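You operate a simulated robot arm through the tools that you are given. There is no shell and no other tool. Be economical: measure what you need, move in short steps, check, and stop when the job is done.

You are at the controls of a simulated robot arm. One attempt, no reset.

TASK
Serve two sweets in the pink dish and cover it with the dome.
Fine: rest the dome on the wide sideboard top meanwhile; stand the dish under the spout to fill it; it goes back in the middle of the round stand, nothing else under the dome; the other sweets stay in the dispenser.
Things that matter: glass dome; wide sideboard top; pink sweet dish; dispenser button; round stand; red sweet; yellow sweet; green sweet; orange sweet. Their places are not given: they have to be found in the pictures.

It is judged by the outcome, as a careful person would: the job done as asked, and still so three seconds after it is handed in. It fails if anything else is knocked over, pushed out of place, dropped, spilled or broken. Lids that push on must go on centred and level and be pressed home; caps that screw on are set level and turned clockwise until they are tight.

THE ROBOT
A 7-joint arm with a two-finger parallel gripper, fixed in place. Base frame: the origin is at the foot of the arm, x ahead of it, y to its left, z up; the work surface is at about z = 704. Readings come in mm, rad, newtons and seconds.
With the tool pointing down near the work surface it reaches from about 280 to 680 mm from the base axis. Its first joint turns from -1.152 to 1.152 rad. Payload 1.57 kg.
The tool frame sits at the grasp point between the pads (the TCP): z along the fingers, y along the line on which they close. The tips reach 30 mm beyond it. Largest opening 110 mm; finger width 24, thickness 12; the body of the gripper, 48 by 112 mm, starts 78 mm behind the TCP.
Orientation is told as [roll, pitch, yaw] about the base's x, y, z axes, in that order, counted from this pose: with the fingers straight down and closing along the base's y, the tool's x points along the base's -x, its y along +y and its z along -z.

THE INTERFACE
- The arm moves only by the tool nudge_tool. Its argument "moves" is a list of rows, each an object (a shift or turn left out is 0, a gripper value left out holds the last) with "offset": the shift along the tool's x, y, z in units of 40 mm (1.0 is 40 mm), a list of three; "rotation": the turn, a rotation vector about the tool's x, y, z in units of 4 degrees (1.0 is 4 degrees), a list of three; "grip": the finger opening in mm, from 0 to 110. In form: [{"offset": [tx, ty, tz], "rotation": [wx, wy, wz], "grip": grip}, ...]. A call has 1 to 12 rows; each row shifts and turns the commanded pose from where the row before left it, along the tool's axes as they then stand. A call with a number of a shift or a turn outside -1 to 1 is refused whole. Each row takes 0.2 s and may step no farther than 50 mm and 0.15 rad from the row before; otherwise, or with a gripper value out of range, the whole call is refused. Where a pose cannot be reached the arm comes as near as it can. A force on the tool above 90 N (or 10 N above the force at the start of the call, whichever is more), or a blocked arm, ends the call early, and 0.2 s more pass. The fingers move at their own pace (about 108 mm/s each) and stop on an object; they squeeze with about 43 N. The grip force told is the motor's: it shows also when the fingers shut on nothing. Time passes only in rows, and 0.2 s behind the last, so rows that do not move let the fingers close. The reply holds the time, the measured pose of the TCP, the force on the tool along the base axes, the opening and the grip force, in the units named above and with some noise.
- Cameras (640 x 400 px; columns grow to the right, rows downward): "scene" is fixed at [141.9, -385.8, 1384.8]; the picture's right is [0.93, -0.38, 0.00], its down [-0.28, -0.68, -0.67] and it looks along [0.26, 0.62, -0.74] (base axes); focal length 214 px, centre (320, 200). "wrist" rides on the gripper at [70, 16, -141] in the tool frame; the picture's right is [-0.23, 0.97, 0.00], its down [-0.85, -0.20, -0.48] and it looks along [-0.47, -0.11, 0.88] (tool axes); focal length 222 px, centre (320, 200).
- snapshot(camera): a new picture of that camera. It takes no simulated time.
- probe_pixels(camera, pixels): there is no depth. For up to 12 entries [column, row, z] of the newest picture of that camera ("zoom" is the newest enlarged one), the place [x, y] in the base frame at which the ray of that pixel passes the height z, good to about 3 mm. It takes no simulated time.
- zoom(camera, box): a new picture of the part [left, top, right, bottom] of that camera's present view, enlarged. It takes no simulated time.
- sign_off(): hands the job in; it is judged then, once.

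Work in short steps. Measure before you move; look again where a grasp or a placing could have gone wrong, and mend it. You have 80 turns and 38 pictures in all, those below and enlarged ones among them. Open the gripper and draw the arm clear of the work before you hand the job in, unless the task says otherwise; then end with one line.

The tools are called after "Call:" as name(argument=value, ...) on one line, values as JSON. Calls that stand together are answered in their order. nudge_tool: Moves the arm, as the interface text tells. Its arguments: {"type":"object","properties":{"moves":{"type":"array","items":{"type":"object","properties":{"offset":{"type":"array","items":{"type":"number"}},"rotation":{"type":"array","items":{"type":"number"}},"grip":{"type":"number"}}}}},"required":["moves"]} The other tools are called the same way: snapshot (camera) takes a picture; probe_pixels (camera, pixels) gives the place at which the rays of pixels pass given heights; zoom (camera, box) takes an enlarged picture of a part of a camera's view; sign_off () hands the job in.

At the start:

```text
time_s: 0.0
tcp_pos: [480.0, 99.2, 1190.8]
ee_rot: [-0.001, 0.001, -0.001]
force: [0.1, -0.4, 0.6]
opening: 109.8
grasp_force: 0.0
```

scene: 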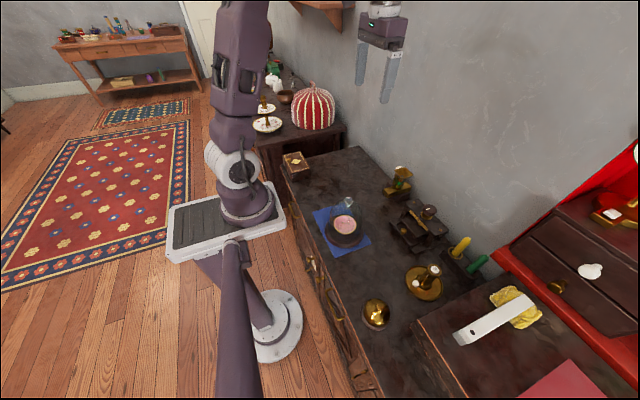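
wrist: 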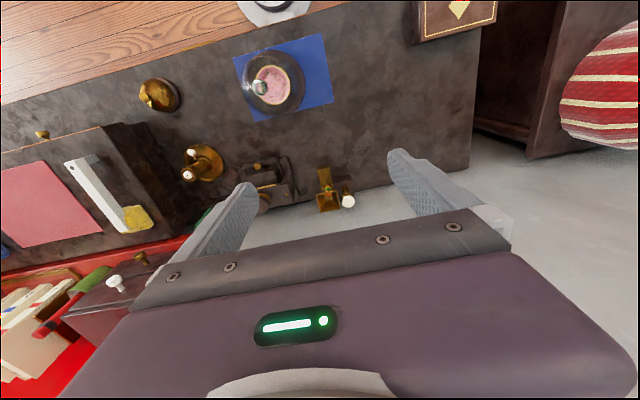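

The dome and pink dish appear near scene (344,226), with possible dispensers near (398,182) and (415,228). I'll enlarge both regions.

Call:
zoom(camera="scene", box=[290, 180, 390, 260])

Call:
zoom(camera="scene", box=[370, 155, 500, 305])

Call:
zoom(camera="wrist", box=[120, 20, 380, 220])

```text
5.00 times, centred on (340, 220) of scene
```

zoom: 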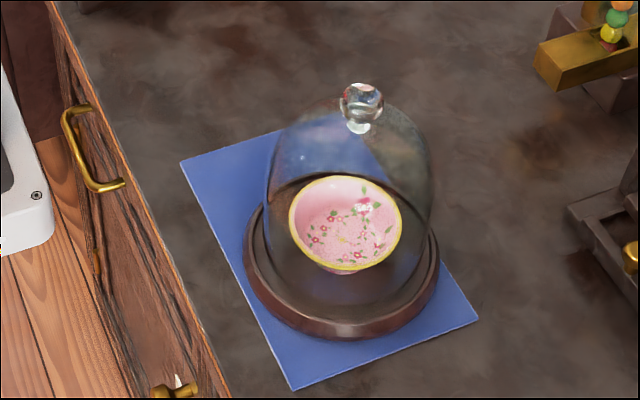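

```text
2.67 times, centred on (435, 230) of scene
```

zoom: 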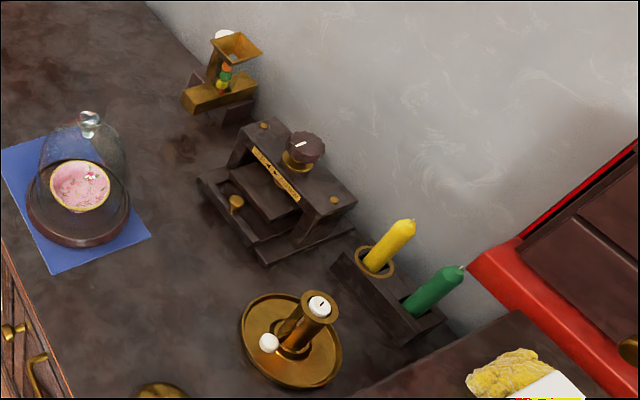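

```text
2.00 times, centred on (250, 120) of wrist
```

zoom: 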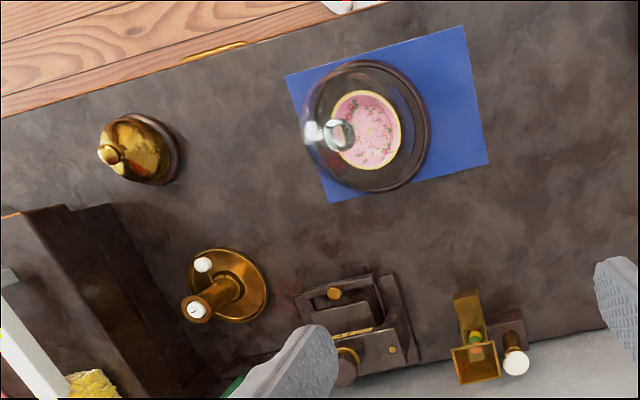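

The dispenser is the brass thing around scene (398,182) with coloured sweets in its column and a white knob beside the hopper. I'll take closer views.

Call:
zoom(camera="scene", box=[378, 158, 426, 206])

Call:
zoom(camera="wrist", box=[300, 150, 380, 220])

```text
8.33 times, centred on (402, 182) of scene
```

zoom: 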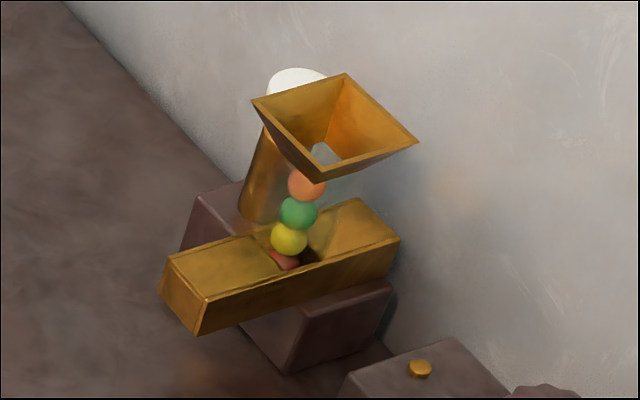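

```text
5.71 times, centred on (340, 185) of wrist
```

zoom: 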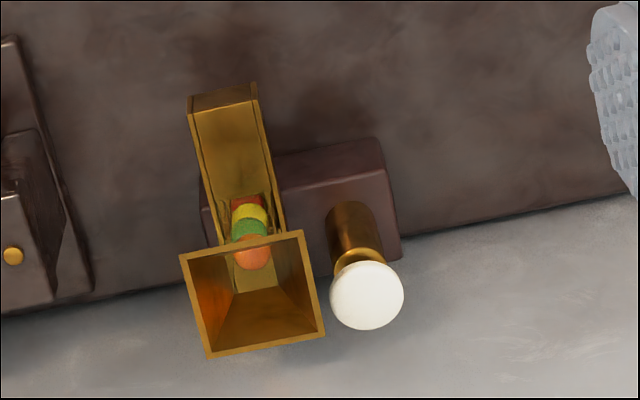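

Next I measure the positions of the dome, stand, dish, spout and button by probing both cameras at two heights, to triangulate.

Call:
probe_pixels(camera="scene", pixels=[[348.4, 201, 704], [348.4, 201, 900], [324.5, 232, 720], [343.5, 250, 720], [363.6, 230, 720], [349, 224.5, 704], [349, 224.5, 800], [399.9, 168.4, 704], [399.9, 168.4, 900], [393, 198, 704], [393, 198, 800], [391, 200, 704]])

Call:
probe_pixels(camera="wrist", pixels=[[259, 87, 704], [259, 87, 900], [241.5, 82, 720], [304.5, 82, 720], [274.5, 50.5, 720], [274.5, 116, 720], [272.5, 85, 704], [272.5, 85, 800], [348.2, 201.7, 704], [348.2, 201.7, 900], [317.2, 169.5, 704], [317.2, 169.5, 800]])

```text
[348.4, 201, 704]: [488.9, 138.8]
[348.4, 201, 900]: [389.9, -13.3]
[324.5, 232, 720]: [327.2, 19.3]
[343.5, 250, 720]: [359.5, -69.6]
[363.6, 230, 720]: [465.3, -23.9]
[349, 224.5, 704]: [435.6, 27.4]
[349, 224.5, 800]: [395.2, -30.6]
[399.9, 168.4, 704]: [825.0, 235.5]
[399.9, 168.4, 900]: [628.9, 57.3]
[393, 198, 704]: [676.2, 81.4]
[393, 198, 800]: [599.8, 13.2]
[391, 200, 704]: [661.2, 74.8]
```

```text
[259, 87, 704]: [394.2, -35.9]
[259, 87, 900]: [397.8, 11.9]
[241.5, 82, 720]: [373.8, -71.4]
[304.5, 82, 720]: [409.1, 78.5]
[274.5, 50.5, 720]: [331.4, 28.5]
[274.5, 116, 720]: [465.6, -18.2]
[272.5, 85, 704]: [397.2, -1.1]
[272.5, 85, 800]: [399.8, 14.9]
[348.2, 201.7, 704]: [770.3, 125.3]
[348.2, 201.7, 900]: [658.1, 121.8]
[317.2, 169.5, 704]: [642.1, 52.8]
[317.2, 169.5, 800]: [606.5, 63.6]
```

Knob triangulates to about (397,6,878), button top to about (698,123,829). I'll now triangulate the spout end corners and some dish points.

Call:
probe_pixels(camera="scene", pixels=[[388.4, 193.8, 704], [388.4, 193.8, 800], [383.4, 189.2, 704], [383.4, 189.2, 800], [387.2, 198.2, 704], [387.2, 198.2, 800], [411.4, 187.5, 704], [411.4, 187.5, 800], [390, 207, 704], [334, 228, 740], [355.7, 228, 740], [343.5, 233.5, 740]])

Call:
probe_pixels(camera="wrist", pixels=[[317.9, 170.6, 704], [317.9, 170.6, 800], [329.1, 168, 704], [329.1, 168, 800], [317.2, 167.1, 704], [317.2, 167.1, 800], [352, 187, 704], [352, 187, 800], [255, 86, 740], [290, 86, 740], [272.5, 66, 740], [272.5, 106, 740]])

```text
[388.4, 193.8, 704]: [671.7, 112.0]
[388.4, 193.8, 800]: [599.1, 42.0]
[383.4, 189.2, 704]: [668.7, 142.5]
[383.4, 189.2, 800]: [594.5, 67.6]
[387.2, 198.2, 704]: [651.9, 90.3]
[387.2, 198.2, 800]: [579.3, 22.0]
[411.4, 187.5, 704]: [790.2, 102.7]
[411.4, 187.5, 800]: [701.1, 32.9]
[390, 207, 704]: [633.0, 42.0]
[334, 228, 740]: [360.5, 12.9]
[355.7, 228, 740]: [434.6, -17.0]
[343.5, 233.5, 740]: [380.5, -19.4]
```

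```text
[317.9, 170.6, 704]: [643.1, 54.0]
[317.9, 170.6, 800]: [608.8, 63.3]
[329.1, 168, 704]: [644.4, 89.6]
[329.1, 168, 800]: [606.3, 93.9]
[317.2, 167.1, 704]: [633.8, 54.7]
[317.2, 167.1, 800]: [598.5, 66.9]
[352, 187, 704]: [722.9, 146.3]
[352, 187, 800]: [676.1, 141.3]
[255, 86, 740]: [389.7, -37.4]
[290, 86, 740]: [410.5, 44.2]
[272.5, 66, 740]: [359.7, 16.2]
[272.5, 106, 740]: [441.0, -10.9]
```

Spout end is at about (618,76), underside z≈748; dish diameter is about 80 mm. I move above the dome knob, staying 100 mm above it, and look.

Call:
nudge_tool(moves=[{"offset": [0.26, -0.291, 0.66], "grip": 80}, {"offset": [0.26, -0.291, 0.66]}, {"offset": [0.26, -0.291, 0.66]}, {"offset": [0.26, -0.291, 0.66]}, {"offset": [0.26, -0.291, 0.66]}, {"offset": [0.26, -0.291, 0.66]}, {"offset": [0.26, -0.291, 0.66]}, {"offset": [0.26, -0.291, 0.66]}, {}])

Call:
snapshot(camera="wrist")

Call:
zoom(camera="scene", box=[290, 140, 410, 260])

```text
time_s: 2.0
tcp_pos: [398.8, 6.3, 979.1]
ee_rot: [0.0, 0.001, 0.0]
force: [0.7, -0.4, -0.4]
opening: 80.2
grasp_force: 0.1
```

```text
30 pictures are left
```

wrist: 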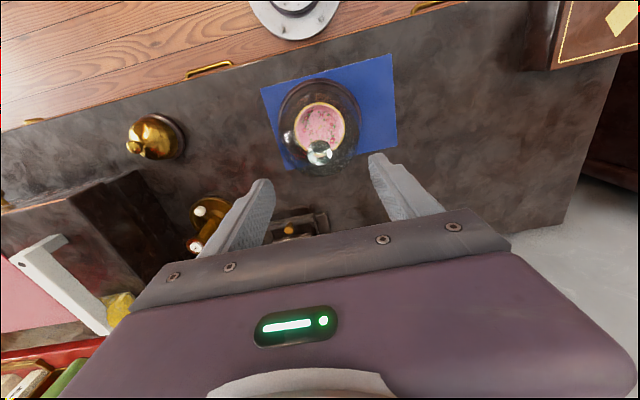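

```text
3.33 times, centred on (350, 200) of scene
```

zoom: 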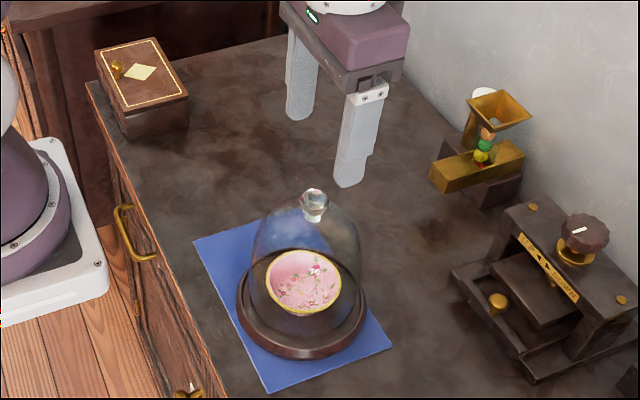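

The knob is at wrist (320,153). I'll zoom on it for its size and shape.

Call:
zoom(camera="wrist", box=[270, 70, 370, 190])

Call:
probe_pixels(camera="wrist", pixels=[[319.5, 153, 860], [319.5, 153, 880], [307, 153, 880], [332, 153, 880], [350, 116, 760], [280, 116, 760], [318, 175, 720], [318, 80, 720]])

```text
3.33 times, centred on (320, 130) of wrist
```

zoom: 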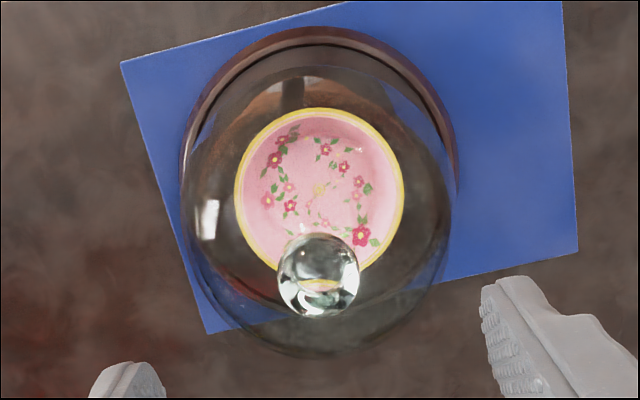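

```text
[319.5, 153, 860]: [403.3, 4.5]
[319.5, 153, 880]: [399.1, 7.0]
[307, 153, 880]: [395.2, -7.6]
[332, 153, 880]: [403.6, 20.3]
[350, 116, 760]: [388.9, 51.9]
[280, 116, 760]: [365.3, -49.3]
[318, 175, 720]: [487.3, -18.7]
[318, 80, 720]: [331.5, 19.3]
```

Knob is about 28 mm wide, centred near (400,5.5,876), beneath the TCP. I descend to z≈888 and close on it.

Call:
nudge_tool(moves=[{"offset": [-0.02, -0.02, 0.8], "grip": 60}, {"offset": [0, 0, 0.8]}, {"offset": [0, 0, 0.4]}, {"offset": [0, 0, 0.28]}, {}, {"grip": 10}, {"grip": 10}, {"grip": 10}])

Call:
zoom(camera="scene", box=[290, 150, 410, 260])

```text
time_s: 3.8
tcp_pos: [396.9, 6.4, 887.0]
ee_rot: [-0.001, -0.001, -0.002]
force: [-0.6, -0.1, 0.4]
opening: 27.1
grasp_force: 38.2
```

```text
3.64 times, centred on (350, 205) of scene
```

zoom: 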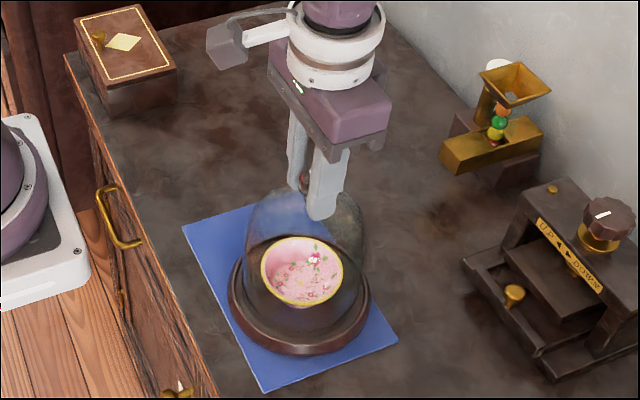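

Grip holds at 27 mm. I lift straight up slowly.

Call:
nudge_tool(moves=[{"offset": [0, 0, -0.25]}, {"offset": [0, 0, -0.5]}, {"offset": [0, 0, -0.6]}, {"offset": [0, 0, -0.6]}, {"offset": [0, 0, -0.5]}, {}])

Call:
zoom(camera="scene", box=[290, 130, 430, 260])

```text
time_s: 5.2
tcp_pos: [399.1, 6.2, 985.2]
ee_rot: [0.0, 0.001, -0.001]
force: [-0.2, -0.1, -1.9]
opening: 27.2
grasp_force: 38.2
```

```text
3.08 times, centred on (360, 195) of scene
```

zoom: 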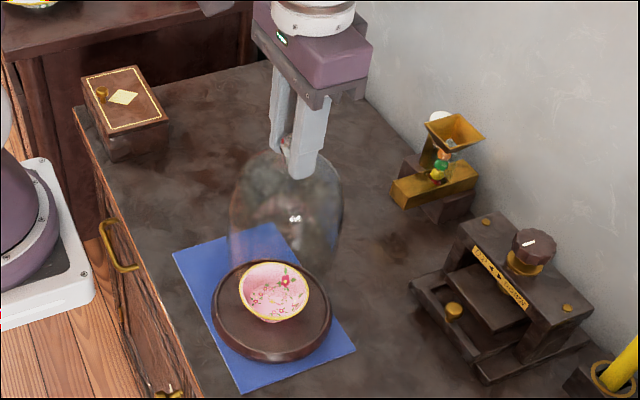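

The dome is free (about 2 N). I probe the free area to the left of the mat, and the dish and stand outline now that they are clear.

Call:
probe_pixels(camera="scene", pixels=[[310.6, 170.6, 704], [293.4, 182, 704], [343.8, 150.2, 704], [377.9, 164, 704], [326, 205, 704], [302.6, 212, 704], [325, 235, 720], [364, 235, 720], [346, 250, 720], [333.7, 225, 755], [356.6, 225, 755], [345, 235, 755]])

Call:
snapshot(camera="wrist")

```text
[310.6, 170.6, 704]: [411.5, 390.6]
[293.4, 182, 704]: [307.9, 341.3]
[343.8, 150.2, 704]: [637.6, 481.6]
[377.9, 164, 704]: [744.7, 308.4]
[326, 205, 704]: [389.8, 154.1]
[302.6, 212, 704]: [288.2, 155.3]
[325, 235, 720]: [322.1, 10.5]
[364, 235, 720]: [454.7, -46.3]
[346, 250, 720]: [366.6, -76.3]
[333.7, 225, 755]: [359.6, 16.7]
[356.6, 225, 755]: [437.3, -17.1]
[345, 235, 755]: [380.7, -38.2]
```

```text
25 pictures are left
```

wrist: 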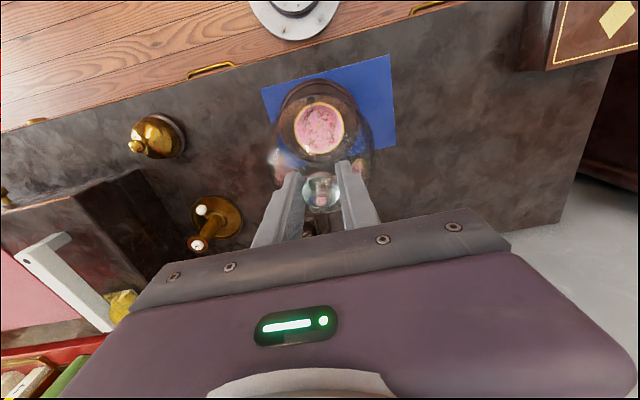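

I carry the dome to about (430,210), which is clear open sideboard, then lower to near z≈885.

Call:
nudge_tool(moves=[{"offset": [-0.13, 0.5, 0]}, {"offset": [-0.13, 0.85, 0]}, {"offset": [-0.13, 0.85, 0]}, {"offset": [-0.13, 0.85, 0]}, {"offset": [-0.13, 0.85, 0]}, {"offset": [-0.13, 0.7, 0]}, {"offset": [0, 0.5, 0]}, {"offset": [0, 0, 0.8]}, {"offset": [0, 0, 0.8]}, {"offset": [0, 0, 0.7]}, {}])

Call:
zoom(camera="scene", box=[290, 110, 430, 250])

```text
time_s: 7.6
tcp_pos: [428.1, 210.4, 894.4]
ee_rot: [0.001, 0.001, -0.001]
force: [0.5, 0.0, -3.3]
opening: 27.0
grasp_force: 38.3
```

```text
2.86 times, centred on (360, 180) of scene
```

zoom: 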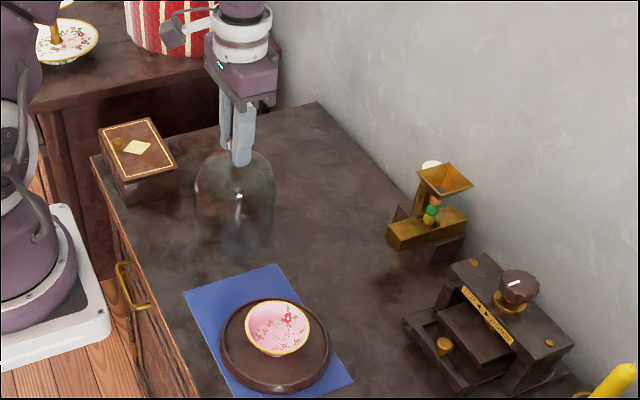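

Position is clear. I lower in small steps until contact, starting with about 16 mm.

Call:
nudge_tool(moves=[{"offset": [0, 0, 0.15]}, {"offset": [0, 0, 0.1]}, {"offset": [0, 0, 0.08]}, {"offset": [0, 0, 0.08]}, {}])

```text
time_s: 8.8
tcp_pos: [429.1, 210.0, 878.5]
ee_rot: [-0.002, 0.0, -0.002]
force: [-0.1, -0.6, -2.8]
opening: 27.4
grasp_force: 38.0
```

Call:
nudge_tool(moves=[{"offset": [0, 0, 0.06]}, {"offset": [0, 0, 0.06]}, {"offset": [0, 0, 0.06]}, {}])

```text
time_s: 9.8
tcp_pos: [428.5, 209.6, 870.0]
ee_rot: [0.001, -0.002, 0.001]
force: [0.0, 1.0, -4.2]
opening: 27.1
grasp_force: 38.2
```

No contact yet; I continue in 2 mm steps.

Call:
nudge_tool(moves=[{"offset": [0, 0, 0.05]}, {"offset": [0, 0, 0.05]}, {}])

```text
time_s: 10.6
tcp_pos: [429.5, 209.4, 868.4]
ee_rot: [0.001, 0.0, 0.0]
force: [-2.0, -0.9, 14.2]
opening: 27.1
grasp_force: 38.2
```

Contact: 14 N at z≈868.5, so the stand top is about 19 mm above the sideboard. I ease the pressure, release and rise.

Call:
nudge_tool(moves=[{"offset": [0, 0, -0.04]}, {"grip": 60}, {"grip": 60}, {"grip": 60}, {"offset": [0, 0, -0.5]}, {"offset": [0, 0, -0.8]}, {"offset": [0, 0, -0.8]}, {}])

Call:
zoom(camera="scene", box=[290, 130, 430, 260])

```text
time_s: 12.4
tcp_pos: [429.3, 209.8, 952.5]
ee_rot: [-0.001, -0.001, -0.001]
force: [0.4, 0.8, 0.2]
opening: 60.2
grasp_force: 0.1
```

```text
3.08 times, centred on (360, 195) of scene
```

zoom: 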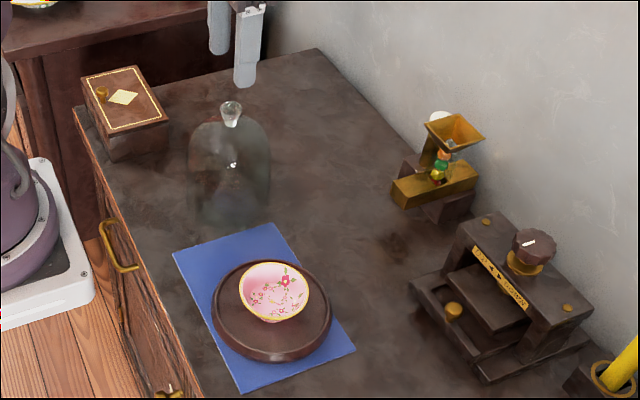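

The dome stands upright at the side. I move over the dish with the gripper open wide and look from the wrist.

Call:
nudge_tool(moves=[{"offset": [0.1, -0.85, 0], "grip": 110}, {"offset": [0.1, -0.85, 0]}, {"offset": [0.1, -0.85, 0]}, {"offset": [0.1, -0.85, 0]}, {"offset": [0.1, -0.85, 0]}, {"offset": [0.2, -0.85, 0]}, {"offset": [0, 0, 0.8]}, {"offset": [0, 0, 0.8]}, {}])

Call:
snapshot(camera="wrist")

Call:
zoom(camera="scene", box=[310, 205, 380, 260])

```text
time_s: 14.4
tcp_pos: [400.9, 4.8, 887.5]
ee_rot: [0.0, 0.0, -0.001]
force: [1.0, 0.6, 0.4]
opening: 109.9
grasp_force: 0.1
```

```text
22 pictures are left
```

wrist: 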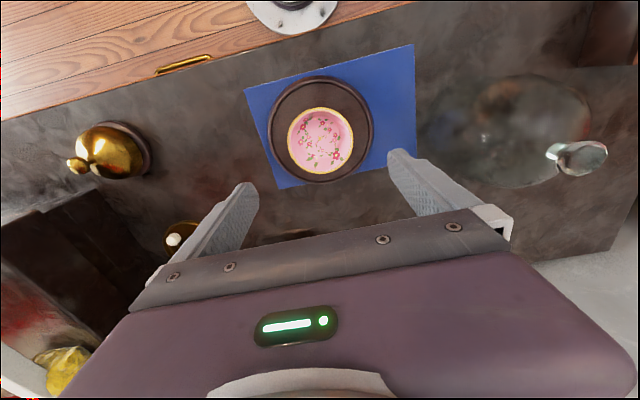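

```text
7.27 times, centred on (345, 232) of scene
```

zoom: 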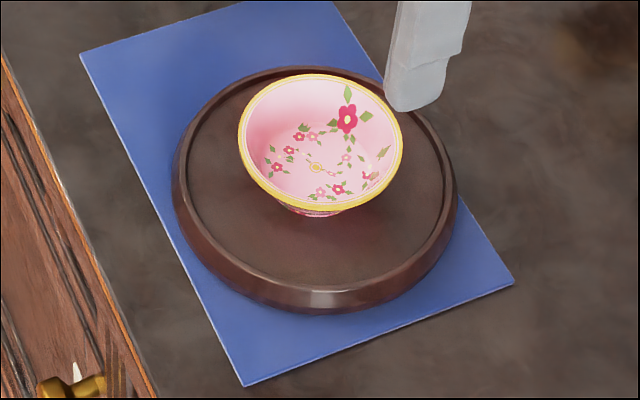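

I triangulate the rim centre using scene (345,224) and wrist (320,140), with the extents.

Call:
probe_pixels(camera="scene", pixels=[[345, 224.1, 704], [345, 224.1, 764], [333.7, 225.1, 750], [356.4, 225.1, 750], [345.3, 214.7, 750], [345.3, 233.4, 750]])

Call:
probe_pixels(camera="wrist", pixels=[[320, 140, 704], [320, 140, 764], [287, 140, 750], [353, 140, 750], [320, 106.5, 750], [320, 173.5, 750], [267, 129, 723], [375, 129, 723], [321, 76, 723], [321, 184, 723]])

```text
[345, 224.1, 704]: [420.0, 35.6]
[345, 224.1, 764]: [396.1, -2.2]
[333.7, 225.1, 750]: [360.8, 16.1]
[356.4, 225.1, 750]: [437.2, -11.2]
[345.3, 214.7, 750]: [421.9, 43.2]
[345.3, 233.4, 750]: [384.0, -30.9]
```

```text
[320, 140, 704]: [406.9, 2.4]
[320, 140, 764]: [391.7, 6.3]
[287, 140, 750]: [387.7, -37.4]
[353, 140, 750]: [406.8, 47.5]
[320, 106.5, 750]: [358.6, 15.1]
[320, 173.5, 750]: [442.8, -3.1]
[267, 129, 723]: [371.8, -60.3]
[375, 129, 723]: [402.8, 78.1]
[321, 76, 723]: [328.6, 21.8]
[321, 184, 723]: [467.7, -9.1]
```

Rim centre is about (398,5,752), diameter ≈83 mm. Before filling I want to see the spout's opening from low in front, so I move to about (470,70,800) and pitch the tool forward.

Call:
nudge_tool(moves=[{"offset": [-0.6, 0.55, 0.5]}, {"offset": [-0.6, 0.55, 0.5]}, {"offset": [-0.55, 0.55, 0.6]}, {"offset": [0, 0, 0.6]}, {"rotation": [0, -1, 0]}, {"rotation": [0, -1, 0]}, {"rotation": [0, -1, 0]}, {"rotation": [0, -1, 0]}, {"rotation": [0, -1, 0]}, {"rotation": [0, -1, 0]}, {"rotation": [0, -1, 0]}, {"rotation": [0, -1, 0]}])

Call:
nudge_tool(moves=[{"rotation": [0, -1, 0]}, {"rotation": [0, -1, 0]}, {"rotation": [0, -1, 0]}, {}])

Call:
snapshot(camera="wrist")

```text
time_s: 17.0
tcp_pos: [470.3, 71.5, 799.5]
ee_rot: [0.0, -0.561, 0.0]
force: [0.0, 0.3, -0.2]
opening: 109.9
grasp_force: 0.1
```

```text
time_s: 18.0
tcp_pos: [470.2, 71.9, 800.1]
ee_rot: [0.001, -0.77, -0.001]
force: [0.0, 0.1, -0.6]
opening: 110.0
grasp_force: 0.2
```

```text
20 pictures are left
```

wrist: 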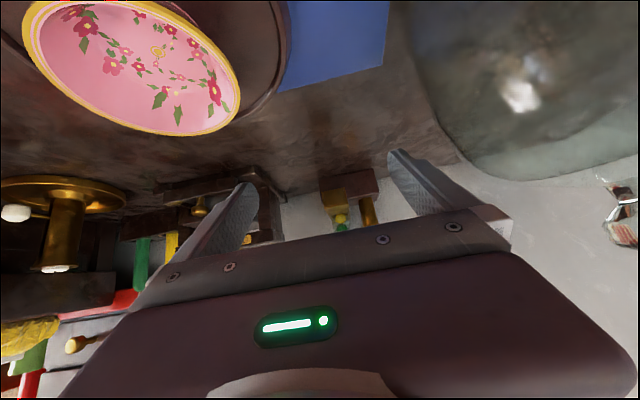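

The spout shows at wrist (338,195). I enlarge it.

Call:
zoom(camera="wrist", box=[305, 160, 395, 235])

```text
5.33 times, centred on (350, 198) of wrist
```

zoom: 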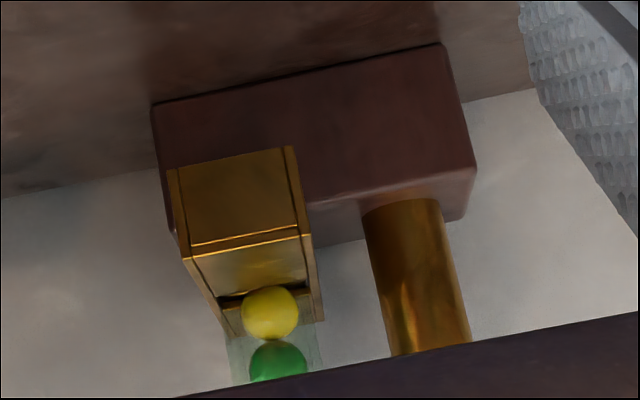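

The spout end has a closed front plate, so sweets drop out of its underside just behind it, around x≈620–635. I check where the dispenser's base block starts using the fixed picture.

Call:
zoom(camera="scene", box=[375, 165, 420, 210])

Call:
probe_pixels(camera="wrist", pixels=[[319, 179, 735], [372, 168, 735], [319, 179, 704], [372, 168, 704]])

```text
8.89 times, centred on (398, 188) of scene
```

zoom: 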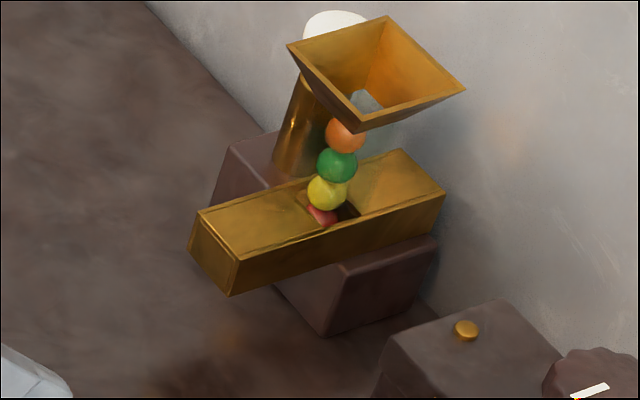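

```text
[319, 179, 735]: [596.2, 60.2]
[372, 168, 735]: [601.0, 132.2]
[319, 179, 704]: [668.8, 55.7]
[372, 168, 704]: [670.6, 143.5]
```

Block front is at x≈669, so a dish centre at (617,77) clears it and covers the drop zone. I straighten the tool and return above the dish.

Call:
nudge_tool(moves=[{"rotation": [0, 1, 0]}, {"rotation": [0, 1, 0]}, {"rotation": [0, 1, 0]}, {"rotation": [0, 1, 0]}, {"rotation": [0, 1, 0]}, {"rotation": [0, 1, 0]}, {"rotation": [0, 1, 0]}, {"rotation": [0, 1, 0]}, {"rotation": [0, 1, 0]}, {"rotation": [0, 1, 0]}, {"rotation": [0, 1, 0]}, {"offset": [0, 0, -0.5]}])

Call:
nudge_tool(moves=[{"offset": [0.6, -0.56, 0]}, {"offset": [0.6, -0.56, 0]}, {"offset": [0.6, -0.55, 0]}, {}])

Call:
snapshot(camera="wrist")

```text
time_s: 20.6
tcp_pos: [471.2, 72.7, 820.1]
ee_rot: [-0.001, 0.003, 0.0]
force: [0.0, -0.8, -0.5]
opening: 109.7
grasp_force: 0.0
```

```text
time_s: 21.6
tcp_pos: [398.6, 4.5, 820.8]
ee_rot: [0.0, -0.001, 0.0]
force: [-0.3, 0.1, -0.2]
opening: 109.7
grasp_force: 0.0
```

```text
17 pictures are left
```

wrist: 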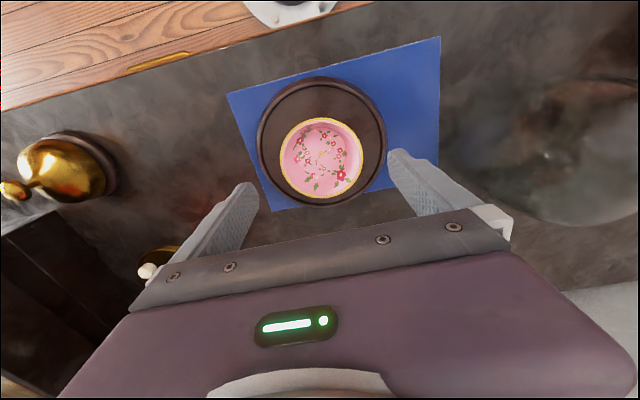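

I verify the rim's centre at wrist (321.5,158) and the stand's centre.

Call:
probe_pixels(camera="wrist", pixels=[[321.5, 158, 752], [280, 158, 752], [363, 158, 752], [321.5, 117, 752], [321.5, 199, 752], [256, 142, 723], [387, 142, 723], [321, 78, 723], [321, 207, 723]])

```text
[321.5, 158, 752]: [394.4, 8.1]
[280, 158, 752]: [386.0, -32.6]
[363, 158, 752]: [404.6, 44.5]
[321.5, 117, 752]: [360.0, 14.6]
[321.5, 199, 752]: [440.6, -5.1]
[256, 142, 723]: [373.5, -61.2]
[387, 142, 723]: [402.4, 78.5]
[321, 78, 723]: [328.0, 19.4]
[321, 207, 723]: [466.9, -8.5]
```

The dish is centred at (398,5.5), under the TCP. I descend to z≈762 and close.

Call:
nudge_tool(moves=[{"offset": [0, 0.02, 0.7]}, {"offset": [0, 0, 0.5]}, {"offset": [0, 0, 0.26]}, {}, {"grip": 70}, {"grip": 70}, {"grip": 70}])

Call:
zoom(camera="scene", box=[310, 190, 390, 260])

```text
time_s: 23.2
tcp_pos: [401.0, 3.8, 762.2]
ee_rot: [0.0, -0.001, 0.0]
force: [0.0, -0.2, 0.4]
opening: 80.1
grasp_force: 43.0
```

```text
5.71 times, centred on (350, 225) of scene
```

zoom: 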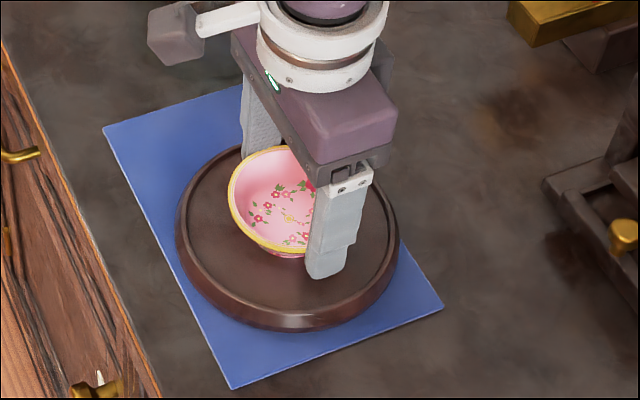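

Gripped at 80 mm (the dish width). I lift, carry to (540,77) in front of the spout, and lower partway.

Call:
nudge_tool(moves=[{"offset": [0, 0, -0.3]}, {"offset": [0, 0, -0.5]}, {"offset": [0, 0, -0.5]}, {"offset": [-0.7, 0.4, 0]}, {"offset": [-0.7, 0.4, 0]}, {"offset": [-0.7, 0.4, 0]}, {"offset": [-0.7, 0.4, 0]}, {"offset": [-0.68, 0.22, 0]}, {"offset": [0, 0, 0.5]}, {"offset": [0, 0, 0.7]}, {"offset": [0, 0, 0.2]}, {}])

Call:
zoom(camera="scene", box=[340, 160, 430, 240])

```text
time_s: 25.8
tcp_pos: [538.8, 78.5, 757.2]
ee_rot: [-0.001, 0.0, -0.002]
force: [0.0, -0.1, -0.4]
opening: 80.0
grasp_force: 43.3
```

```text
5.00 times, centred on (385, 200) of scene
```

zoom: 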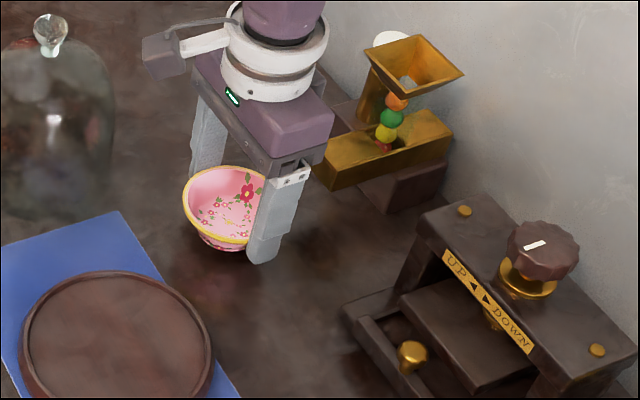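

I lower in small steps to feel the sideboard.

Call:
nudge_tool(moves=[{"offset": [0, 0, 0.1]}, {"offset": [0, 0, 0.1]}, {"offset": [0, 0, 0.05]}, {}])

```text
time_s: 26.8
tcp_pos: [538.9, 79.6, 747.5]
ee_rot: [0.0, 0.0, 0.0]
force: [0.3, 0.0, -1.1]
opening: 80.0
grasp_force: 42.8
```

Dish bottom is a few mm above the top and the rim at ≈738, below the spout (748). I slide forward to x≈617.

Call:
nudge_tool(moves=[{"offset": [-0.5, -0.03, 0]}, {"offset": [-0.5, 0, 0]}, {"offset": [-0.5, 0, 0]}, {"offset": [-0.25, 0, 0]}, {"offset": [-0.2, 0, 0]}, {}])

Call:
zoom(camera="scene", box=[360, 150, 430, 220])

```text
time_s: 27.9
tcp_pos: [599.8, 78.3, 745.7]
ee_rot: [0.0, 0.029, 0.001]
force: [-37.6, -3.7, 15.9]
opening: 80.0
grasp_force: 42.5
stopped in row 5: the force on the tool passed its limit (the readings are from after the stop); the commanded pose is now the measured one
```

```text
5.71 times, centred on (395, 185) of scene
```

zoom: 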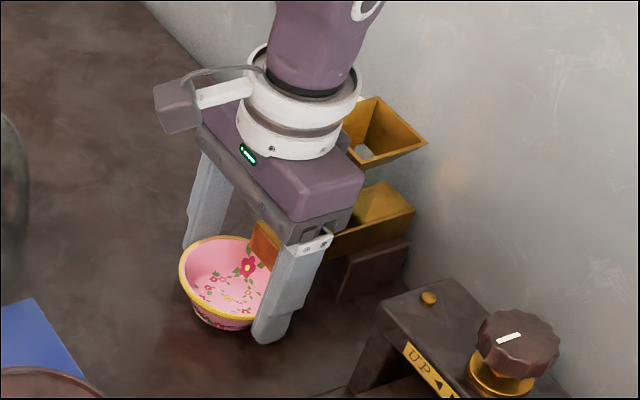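

A 38 N contact at x≈600. I back straight out 60 mm and check what was touched and whether anything moved.

Call:
nudge_tool(moves=[{"offset": [0.2, 0, 0]}, {"offset": [0.6, 0, 0]}, {"offset": [0.7, 0, 0]}, {}])

Call:
zoom(camera="scene", box=[360, 155, 430, 225])

```text
time_s: 28.9
tcp_pos: [543.7, 77.8, 748.6]
ee_rot: [-0.003, 0.023, 0.0]
force: [0.3, 0.4, -0.6]
opening: 79.8
grasp_force: 43.2
```

```text
5.71 times, centred on (395, 190) of scene
```

zoom: 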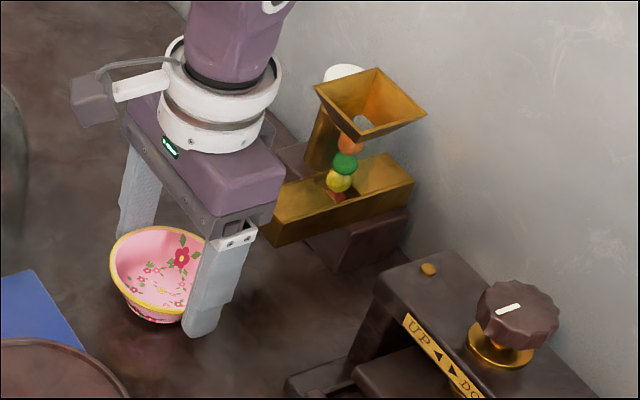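

The dispenser did not shift (hopper corners still at (393.9,170) and (413.7,175)). I undo the small pitch error, advance to just short of the contact (x≈592) and look with the wrist camera.

Call:
nudge_tool(moves=[{"rotation": [0, -0.33, 0]}, {"offset": [-0.4, 0, 0]}, {"offset": [-0.4, 0, 0]}, {"offset": [-0.4, 0, 0]}, {}])

Call:
snapshot(camera="wrist")

```text
time_s: 30.1
tcp_pos: [590.4, 78.7, 748.5]
ee_rot: [-0.002, -0.002, 0.001]
force: [0.6, 0.9, -0.7]
opening: 80.1
grasp_force: 43.2
```

```text
12 pictures are left
```

wrist: 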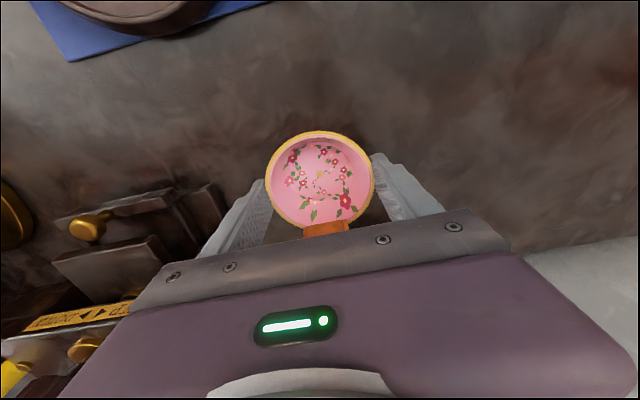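

The spout front plate shows at wrist (303–349, 222–237), overlapping the rim's far edge. I probe these.

Call:
probe_pixels(camera="wrist", pixels=[[320, 131, 738], [320, 228, 738], [266, 178, 738], [374, 178, 738], [303, 228, 748], [346, 221, 748], [303, 237, 772], [349, 229, 772], [303, 228, 772], [303, 237, 790]])

```text
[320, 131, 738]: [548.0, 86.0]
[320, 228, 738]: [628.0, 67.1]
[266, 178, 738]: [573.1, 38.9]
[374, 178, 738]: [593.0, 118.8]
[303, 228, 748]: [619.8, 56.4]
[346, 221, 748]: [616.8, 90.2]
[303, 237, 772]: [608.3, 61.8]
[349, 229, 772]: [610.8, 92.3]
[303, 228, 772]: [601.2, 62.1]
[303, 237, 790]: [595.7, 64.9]
```

The dish (centre x≈588) already reaches under the plate at x≈618; the bump began with the rim at ≈637. I'll lower the dish to the sideboard, where there is most headroom, then retry in fine steps.

Call:
nudge_tool(moves=[{"offset": [0, 0, 0.05]}, {"offset": [0, 0, 0.05]}, {}])

```text
time_s: 30.9
tcp_pos: [591.3, 77.8, 744.2]
ee_rot: [-0.002, -0.001, 0.0]
force: [-0.2, -0.3, -0.5]
opening: 79.9
grasp_force: 44.1
```

Call:
nudge_tool(moves=[{"offset": [0, 0, 0.03]}, {"offset": [0, 0, 0.03]}, {}])

```text
time_s: 31.7
tcp_pos: [590.7, 76.9, 742.0]
ee_rot: [-0.003, -0.002, 0.002]
force: [-0.2, 0.6, 1.4]
opening: 79.7
grasp_force: 43.3
```

Dish is just about touching (z≈742). Now I creep forward in 3 mm steps and watch the force.

Call:
nudge_tool(moves=[{"offset": [-0.08, 0, 0]}, {"offset": [-0.08, 0, 0]}, {"offset": [-0.08, 0, 0]}, {}])

```text
time_s: 32.7
tcp_pos: [601.3, 77.7, 741.5]
ee_rot: [0.0, 0.0, -0.001]
force: [-4.1, -0.4, 9.4]
opening: 80.4
grasp_force: 43.1
```

Some table contact (9 N up, 4 N drag) but no blockage. I raise 1 mm and creep on.

Call:
nudge_tool(moves=[{"offset": [0, 0, -0.025]}, {"offset": [-0.06, 0, 0]}, {"offset": [-0.06, 0, 0]}, {}])

```text
time_s: 33.7
tcp_pos: [602.9, 77.7, 742.5]
ee_rot: [-0.002, 0.005, 0.0]
force: [-57.9, 1.3, 21.0]
opening: 79.9
grasp_force: 42.9
```

Hard contact again at x≈602, independent of height. I back off 4 mm, settle the dish and release it here, then test whether it is the gripper or the dish that is blocked.

Call:
nudge_tool(moves=[{"offset": [0.12, 0, 0]}, {"offset": [0, 0, 0.01]}, {}])

```text
time_s: 34.5
tcp_pos: [601.2, 77.1, 742.7]
ee_rot: [-0.001, -0.004, -0.001]
force: [0.0, 0.4, -0.6]
opening: 80.0
grasp_force: 43.1
```

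No force now. Lower 1.5 mm, open, then creep forward with empty fingers.

Call:
nudge_tool(moves=[{"offset": [0, 0, 0.03]}, {"grip": 108}, {"grip": 108}, {"grip": 108}, {"offset": [-0.1, 0, 0]}, {}])

```text
time_s: 35.9
tcp_pos: [602.0, 77.0, 740.8]
ee_rot: [-0.003, 0.005, 0.0]
force: [-52.0, -4.2, 24.7]
opening: 108.1
grasp_force: 0.0
```

The gripper itself is blocked (its upper part meets the hopper), not the dish. I back off, tilt the tool 20° so its body leans away from the hopper, and regrip the dish.

Call:
nudge_tool(moves=[{"offset": [0.2, 0, 0]}, {"rotation": [0, -1, 0]}, {"rotation": [0, -1, 0]}, {"rotation": [0, -1, 0]}, {"rotation": [0, -1, 0]}, {"rotation": [0, -1, 0]}, {}])

```text
time_s: 37.5
tcp_pos: [597.7, 76.7, 740.8]
ee_rot: [0.0, -0.35, 0.001]
force: [0.2, 0.6, 0.0]
opening: 108.0
grasp_force: 0.0
```

Now close on the rim, lift 2 mm, and move forward about 16 mm.

Call:
nudge_tool(moves=[{"grip": 70}, {"grip": 70}, {"grip": 70}, {"offset": [-0.017, 0, -0.047]}, {"offset": [-0.13, 0, 0.048]}, {"offset": [-0.13, 0, 0.048]}, {"offset": [-0.13, 0, 0.048]}, {}])

Call:
zoom(camera="scene", box=[360, 155, 430, 225])

```text
time_s: 39.3
tcp_pos: [612.7, 76.9, 743.6]
ee_rot: [0.0, -0.348, -0.001]
force: [0.3, 0.3, -1.1]
opening: 80.1
grasp_force: 43.5
```

```text
5.71 times, centred on (395, 190) of scene
```

zoom: 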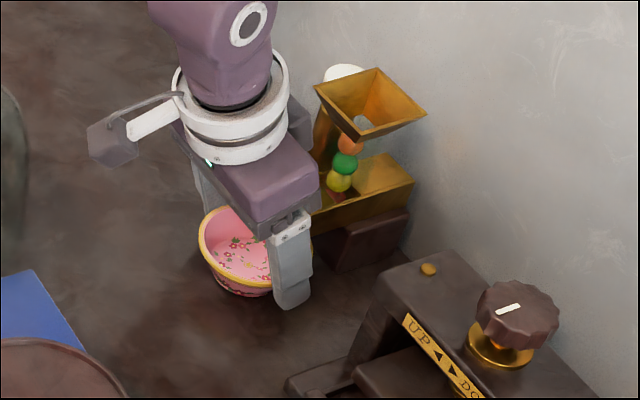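

No contact; dish centre is ≈614. I go 3 mm more, set it down, open and pull straight back.

Call:
nudge_tool(moves=[{"offset": [-0.07, 0, 0.026]}, {"offset": [0.014, 0, 0.038]}, {"offset": [0.014, 0, 0.038]}, {}])

```text
time_s: 40.3
tcp_pos: [616.7, 78.3, 741.0]
ee_rot: [0.0, -0.351, 0.0]
force: [-5.3, -0.5, 12.1]
opening: 80.1
grasp_force: 42.9
```

Seated (12 N). Release and retreat straight back 120 mm, then rise.

Call:
nudge_tool(moves=[{"grip": 108}, {"grip": 108}, {"grip": 108}, {"offset": [0.47, 0, -0.171]}, {"offset": [0.94, 0, -0.342]}, {"offset": [0.94, 0, -0.342]}, {"offset": [0.94, 0, -0.342]}, {"offset": [-0.3, 0, -0.82]}, {"offset": [-0.3, 0, -0.82]}, {}])

Call:
snapshot(camera="wrist")

```text
time_s: 42.5
tcp_pos: [477.1, 78.7, 811.9]
ee_rot: [-0.003, -0.348, 0.0]
force: [0.2, -0.2, -0.3]
opening: 108.2
grasp_force: 0.0
```

```text
10 pictures are left
```

wrist: 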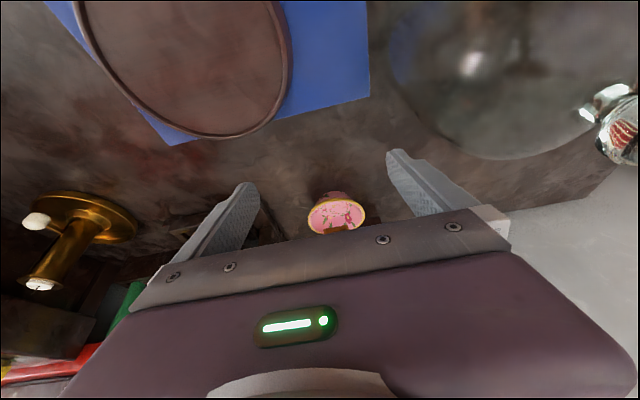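

I check the dish's lateral place via its rim extents at wrist (306..368, 217) and near edge (336,235 hidden)/(337,203).

Call:
probe_pixels(camera="wrist", pixels=[[307, 220, 732], [367, 212, 732], [337, 200, 732], [329, 230, 748], [346, 227, 748]])

```text
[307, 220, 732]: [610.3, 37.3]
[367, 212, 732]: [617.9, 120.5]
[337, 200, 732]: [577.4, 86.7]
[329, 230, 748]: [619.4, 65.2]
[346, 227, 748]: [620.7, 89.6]
```

Dish is centred at about (615,79) beneath the spout (y≈77). Now I close the fingers, rise to z≈910 and move over toward the button at (698,123).

Call:
nudge_tool(moves=[{"offset": [-0.285, 0, -0.78], "grip": 0}, {"offset": [-0.285, 0, -0.78]}, {"offset": [-0.285, 0, -0.78]}, {"offset": [-0.846, 0.184, 0.308]}, {"offset": [-0.846, 0.184, 0.308]}, {"offset": [-0.846, 0.184, 0.308]}, {"offset": [-0.846, 0.184, 0.308]}, {"offset": [-0.846, 0.184, 0.308]}, {"offset": [-0.846, 0.184, 0.308]}, {}])

Call:
zoom(camera="scene", box=[365, 130, 435, 210])

```text
time_s: 44.7
tcp_pos: [693.0, 121.9, 909.0]
ee_rot: [-0.002, -0.348, 0.001]
force: [0.2, 0.6, 0.4]
opening: 0.0
grasp_force: 21.4
```

```text
5.00 times, centred on (400, 170) of scene
```

zoom: 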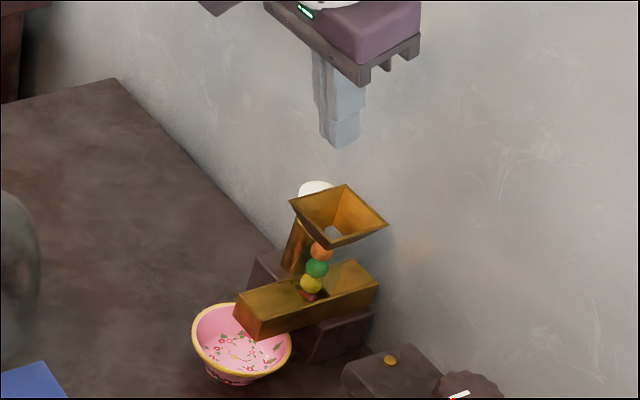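

Fingers line up above the button (predicted tip projection matches). I descend 44 mm, then in 2 mm steps to find contact.

Call:
nudge_tool(moves=[{"offset": [0.19, 0, 0.517]}, {"offset": [0.186, 0, 0.517]}, {"offset": [0.017, 0, 0.047]}, {"offset": [0.017, 0, 0.047]}, {}])

```text
time_s: 45.9
tcp_pos: [691.6, 122.4, 860.7]
ee_rot: [-0.001, -0.35, -0.001]
force: [-0.2, -0.3, 0.5]
opening: 0.0
grasp_force: 20.8
```

Call:
nudge_tool(moves=[{"offset": [0.017, 0, 0.047]}, {"offset": [0.017, 0, 0.047]}, {"offset": [0.017, 0, 0.047]}, {}])

```text
time_s: 46.9
tcp_pos: [693.3, 122.0, 855.1]
ee_rot: [-0.002, -0.35, -0.001]
force: [-0.2, 0.6, 1.3]
opening: 0.0
grasp_force: 21.0
```

Still barely any force (1.3 N); continue 4 mm more.

Call:
nudge_tool(moves=[{"offset": [0.017, 0, 0.047]}, {"offset": [0.017, 0, 0.047]}, {}])

```text
time_s: 47.7
tcp_pos: [693.1, 122.4, 852.4]
ee_rot: [-0.001, -0.352, -0.001]
force: [1.5, 0.0, 1.9]
opening: 0.2
grasp_force: 21.3
```

Slight spring force rising. Press 4 mm further.

Call:
nudge_tool(moves=[{"offset": [0.017, 0, 0.047]}, {"offset": [0.017, 0, 0.047]}, {}])

Call:
zoom(camera="scene", box=[370, 150, 420, 210])

```text
time_s: 48.5
tcp_pos: [691.0, 122.6, 847.2]
ee_rot: [-0.001, -0.348, 0.0]
force: [-1.2, -0.1, 3.7]
opening: 0.0
grasp_force: 21.4
```

```text
6.67 times, centred on (395, 180) of scene
```

zoom: 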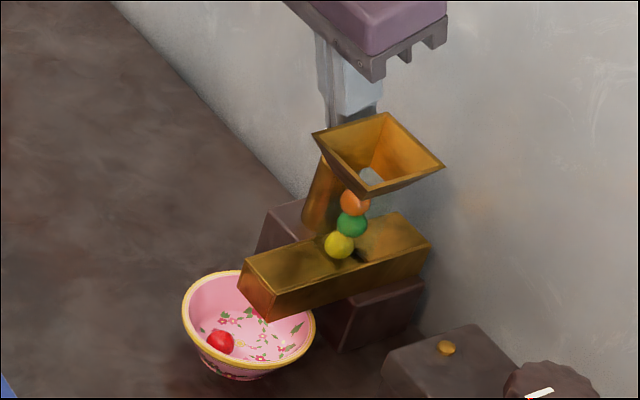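

The red sweet is in the dish. I release the button fully, wait for the stack to settle, and press once more to the same depth.

Call:
nudge_tool(moves=[{"offset": [-0.137, 0, -0.376]}, {}, {}, {}, {}, {}])

Call:
nudge_tool(moves=[{"offset": [0.034, 0, 0.094]}, {"offset": [0.034, 0, 0.094]}, {"offset": [0.034, 0, 0.094]}, {"offset": [0.035, 0, 0.094]}, {}, {}])

Call:
zoom(camera="scene", box=[370, 150, 420, 210])

```text
time_s: 49.9
tcp_pos: [692.2, 122.1, 864.8]
ee_rot: [-0.002, -0.349, 0.0]
force: [-0.9, 0.2, 0.1]
opening: 0.0
grasp_force: 21.3
```

```text
time_s: 51.3
tcp_pos: [691.9, 121.9, 847.5]
ee_rot: [-0.002, -0.349, -0.001]
force: [-0.8, 0.7, 2.3]
opening: 0.0
grasp_force: 21.0
```

```text
6.67 times, centred on (395, 180) of scene
```

zoom: 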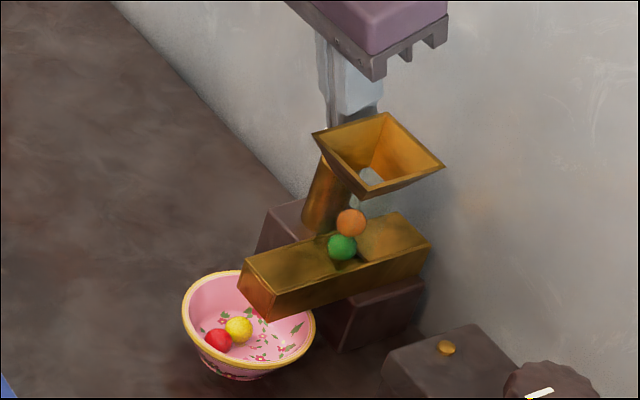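

Red and yellow are in the dish; green and orange remain. I rise off the button and back away to (510,78), still high.

Call:
nudge_tool(moves=[{"offset": [-0.265, 0, -0.73]}, {"offset": [-0.265, 0, -0.73]}, {"offset": [0.713, -0.182, -0.259]}, {"offset": [0.713, -0.182, -0.259]}, {"offset": [0.713, -0.182, -0.259]}, {"offset": [0.713, -0.182, -0.259]}, {"offset": [0.713, -0.182, -0.259]}, {"offset": [0.713, -0.182, -0.259], "grip": 108}, {}])

```text
time_s: 53.3
tcp_pos: [508.3, 80.9, 910.2]
ee_rot: [-0.002, -0.35, -0.001]
force: [-0.7, 0.3, 0.6]
opening: 108.6
grasp_force: 0.2
```

Descend to z≈742 behind the dish, then advance straddling it.

Call:
nudge_tool(moves=[{"offset": [0.287, -0.05, 0.789]}, {"offset": [0.287, 0, 0.789]}, {"offset": [0.287, 0, 0.789]}, {"offset": [0.287, 0, 0.789]}, {"offset": [0.287, 0, 0.785]}, {}])

Call:
nudge_tool(moves=[{"offset": [-0.63, 0, 0.229]}, {"offset": [-0.63, 0, 0.229]}, {"offset": [-0.63, 0, 0.229]}, {"offset": [-0.63, 0, 0.229]}, {}])

```text
time_s: 54.7
tcp_pos: [508.4, 76.1, 739.9]
ee_rot: [-0.002, -0.351, 0.002]
force: [-0.3, 0.1, 0.4]
opening: 108.2
grasp_force: 0.0
```

```text
time_s: 55.9
tcp_pos: [616.1, 75.4, 740.8]
ee_rot: [0.0, -0.35, 0.001]
force: [0.9, 0.1, -0.2]
opening: 107.9
grasp_force: 0.0
```

Aligned. Close on the rim, lift 2.5 mm and withdraw gently.

Call:
nudge_tool(moves=[{"offset": [0, 0.04, 0]}, {"grip": 70}, {"grip": 70}, {"grip": 70}, {"offset": [-0.022, 0, -0.06]}, {"offset": [0.2, 0, -0.073]}, {"offset": [0.4, 0, -0.146]}, {"offset": [0.5, 0, -0.182]}, {"offset": [0.5, 0, -0.182]}, {"offset": [0.5, 0, -0.182]}, {"offset": [0.25, 0, -0.091]}, {}])

Call:
zoom(camera="scene", box=[330, 150, 430, 230])

```text
time_s: 58.5
tcp_pos: [517.0, 77.3, 743.9]
ee_rot: [-0.001, -0.35, 0.002]
force: [-0.6, 0.1, -0.7]
opening: 79.8
grasp_force: 42.6
```

```text
5.00 times, centred on (380, 190) of scene
```

zoom: 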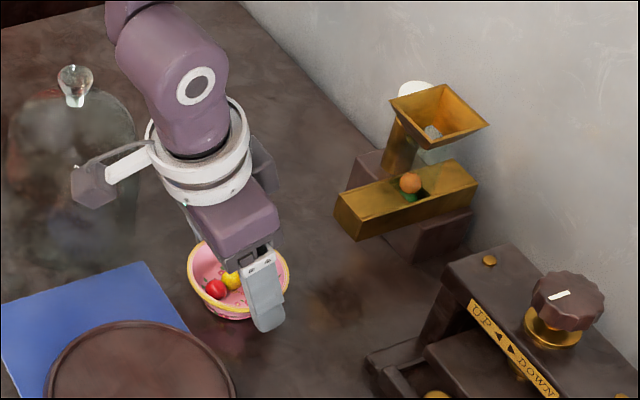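

Both sweets are aboard. I lift 50 mm, carry to above the stand centre and lower to just above it.

Call:
nudge_tool(moves=[{"offset": [-0.214, 0, -0.588]}, {"offset": [-0.214, 0, -0.588]}, {"offset": [0.47, -0.3, -0.171]}, {"offset": [0.564, -0.36, -0.205]}, {"offset": [0.564, -0.36, -0.205]}, {"offset": [0.564, -0.36, -0.205]}, {"offset": [0.47, -0.3, -0.171]}, {"offset": [0.188, -0.12, -0.07]}, {}, {"offset": [0.111, 0, 0.306]}, {"offset": [0.111, 0, 0.306]}, {}])

Call:
zoom(camera="scene", box=[300, 190, 390, 265])

```text
time_s: 61.1
tcp_pos: [397.8, 4.8, 766.8]
ee_rot: [-0.002, -0.349, -0.001]
force: [-0.1, -0.2, -1.1]
opening: 80.1
grasp_force: 42.8
```

```text
5.33 times, centred on (345, 228) of scene
```

zoom: 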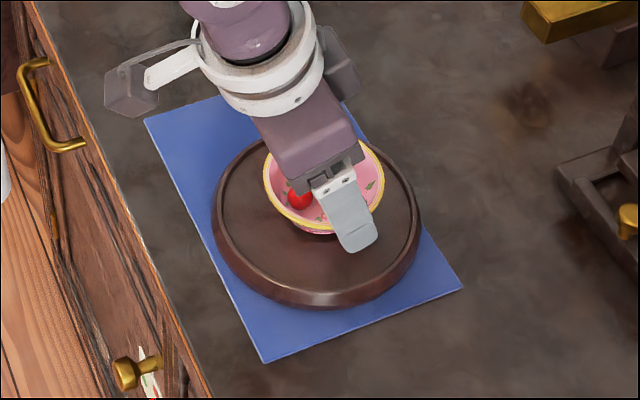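

Over the stand. I lower the last few mm in small steps.

Call:
nudge_tool(moves=[{"offset": [0.034, 0.01, 0.094]}, {"offset": [0.014, 0, 0.038]}, {"offset": [0.014, 0, 0.038]}, {}])

```text
time_s: 62.1
tcp_pos: [397.4, 5.3, 761.3]
ee_rot: [-0.003, -0.351, 0.002]
force: [-3.4, 0.2, 27.3]
opening: 79.8
grasp_force: 43.2
```

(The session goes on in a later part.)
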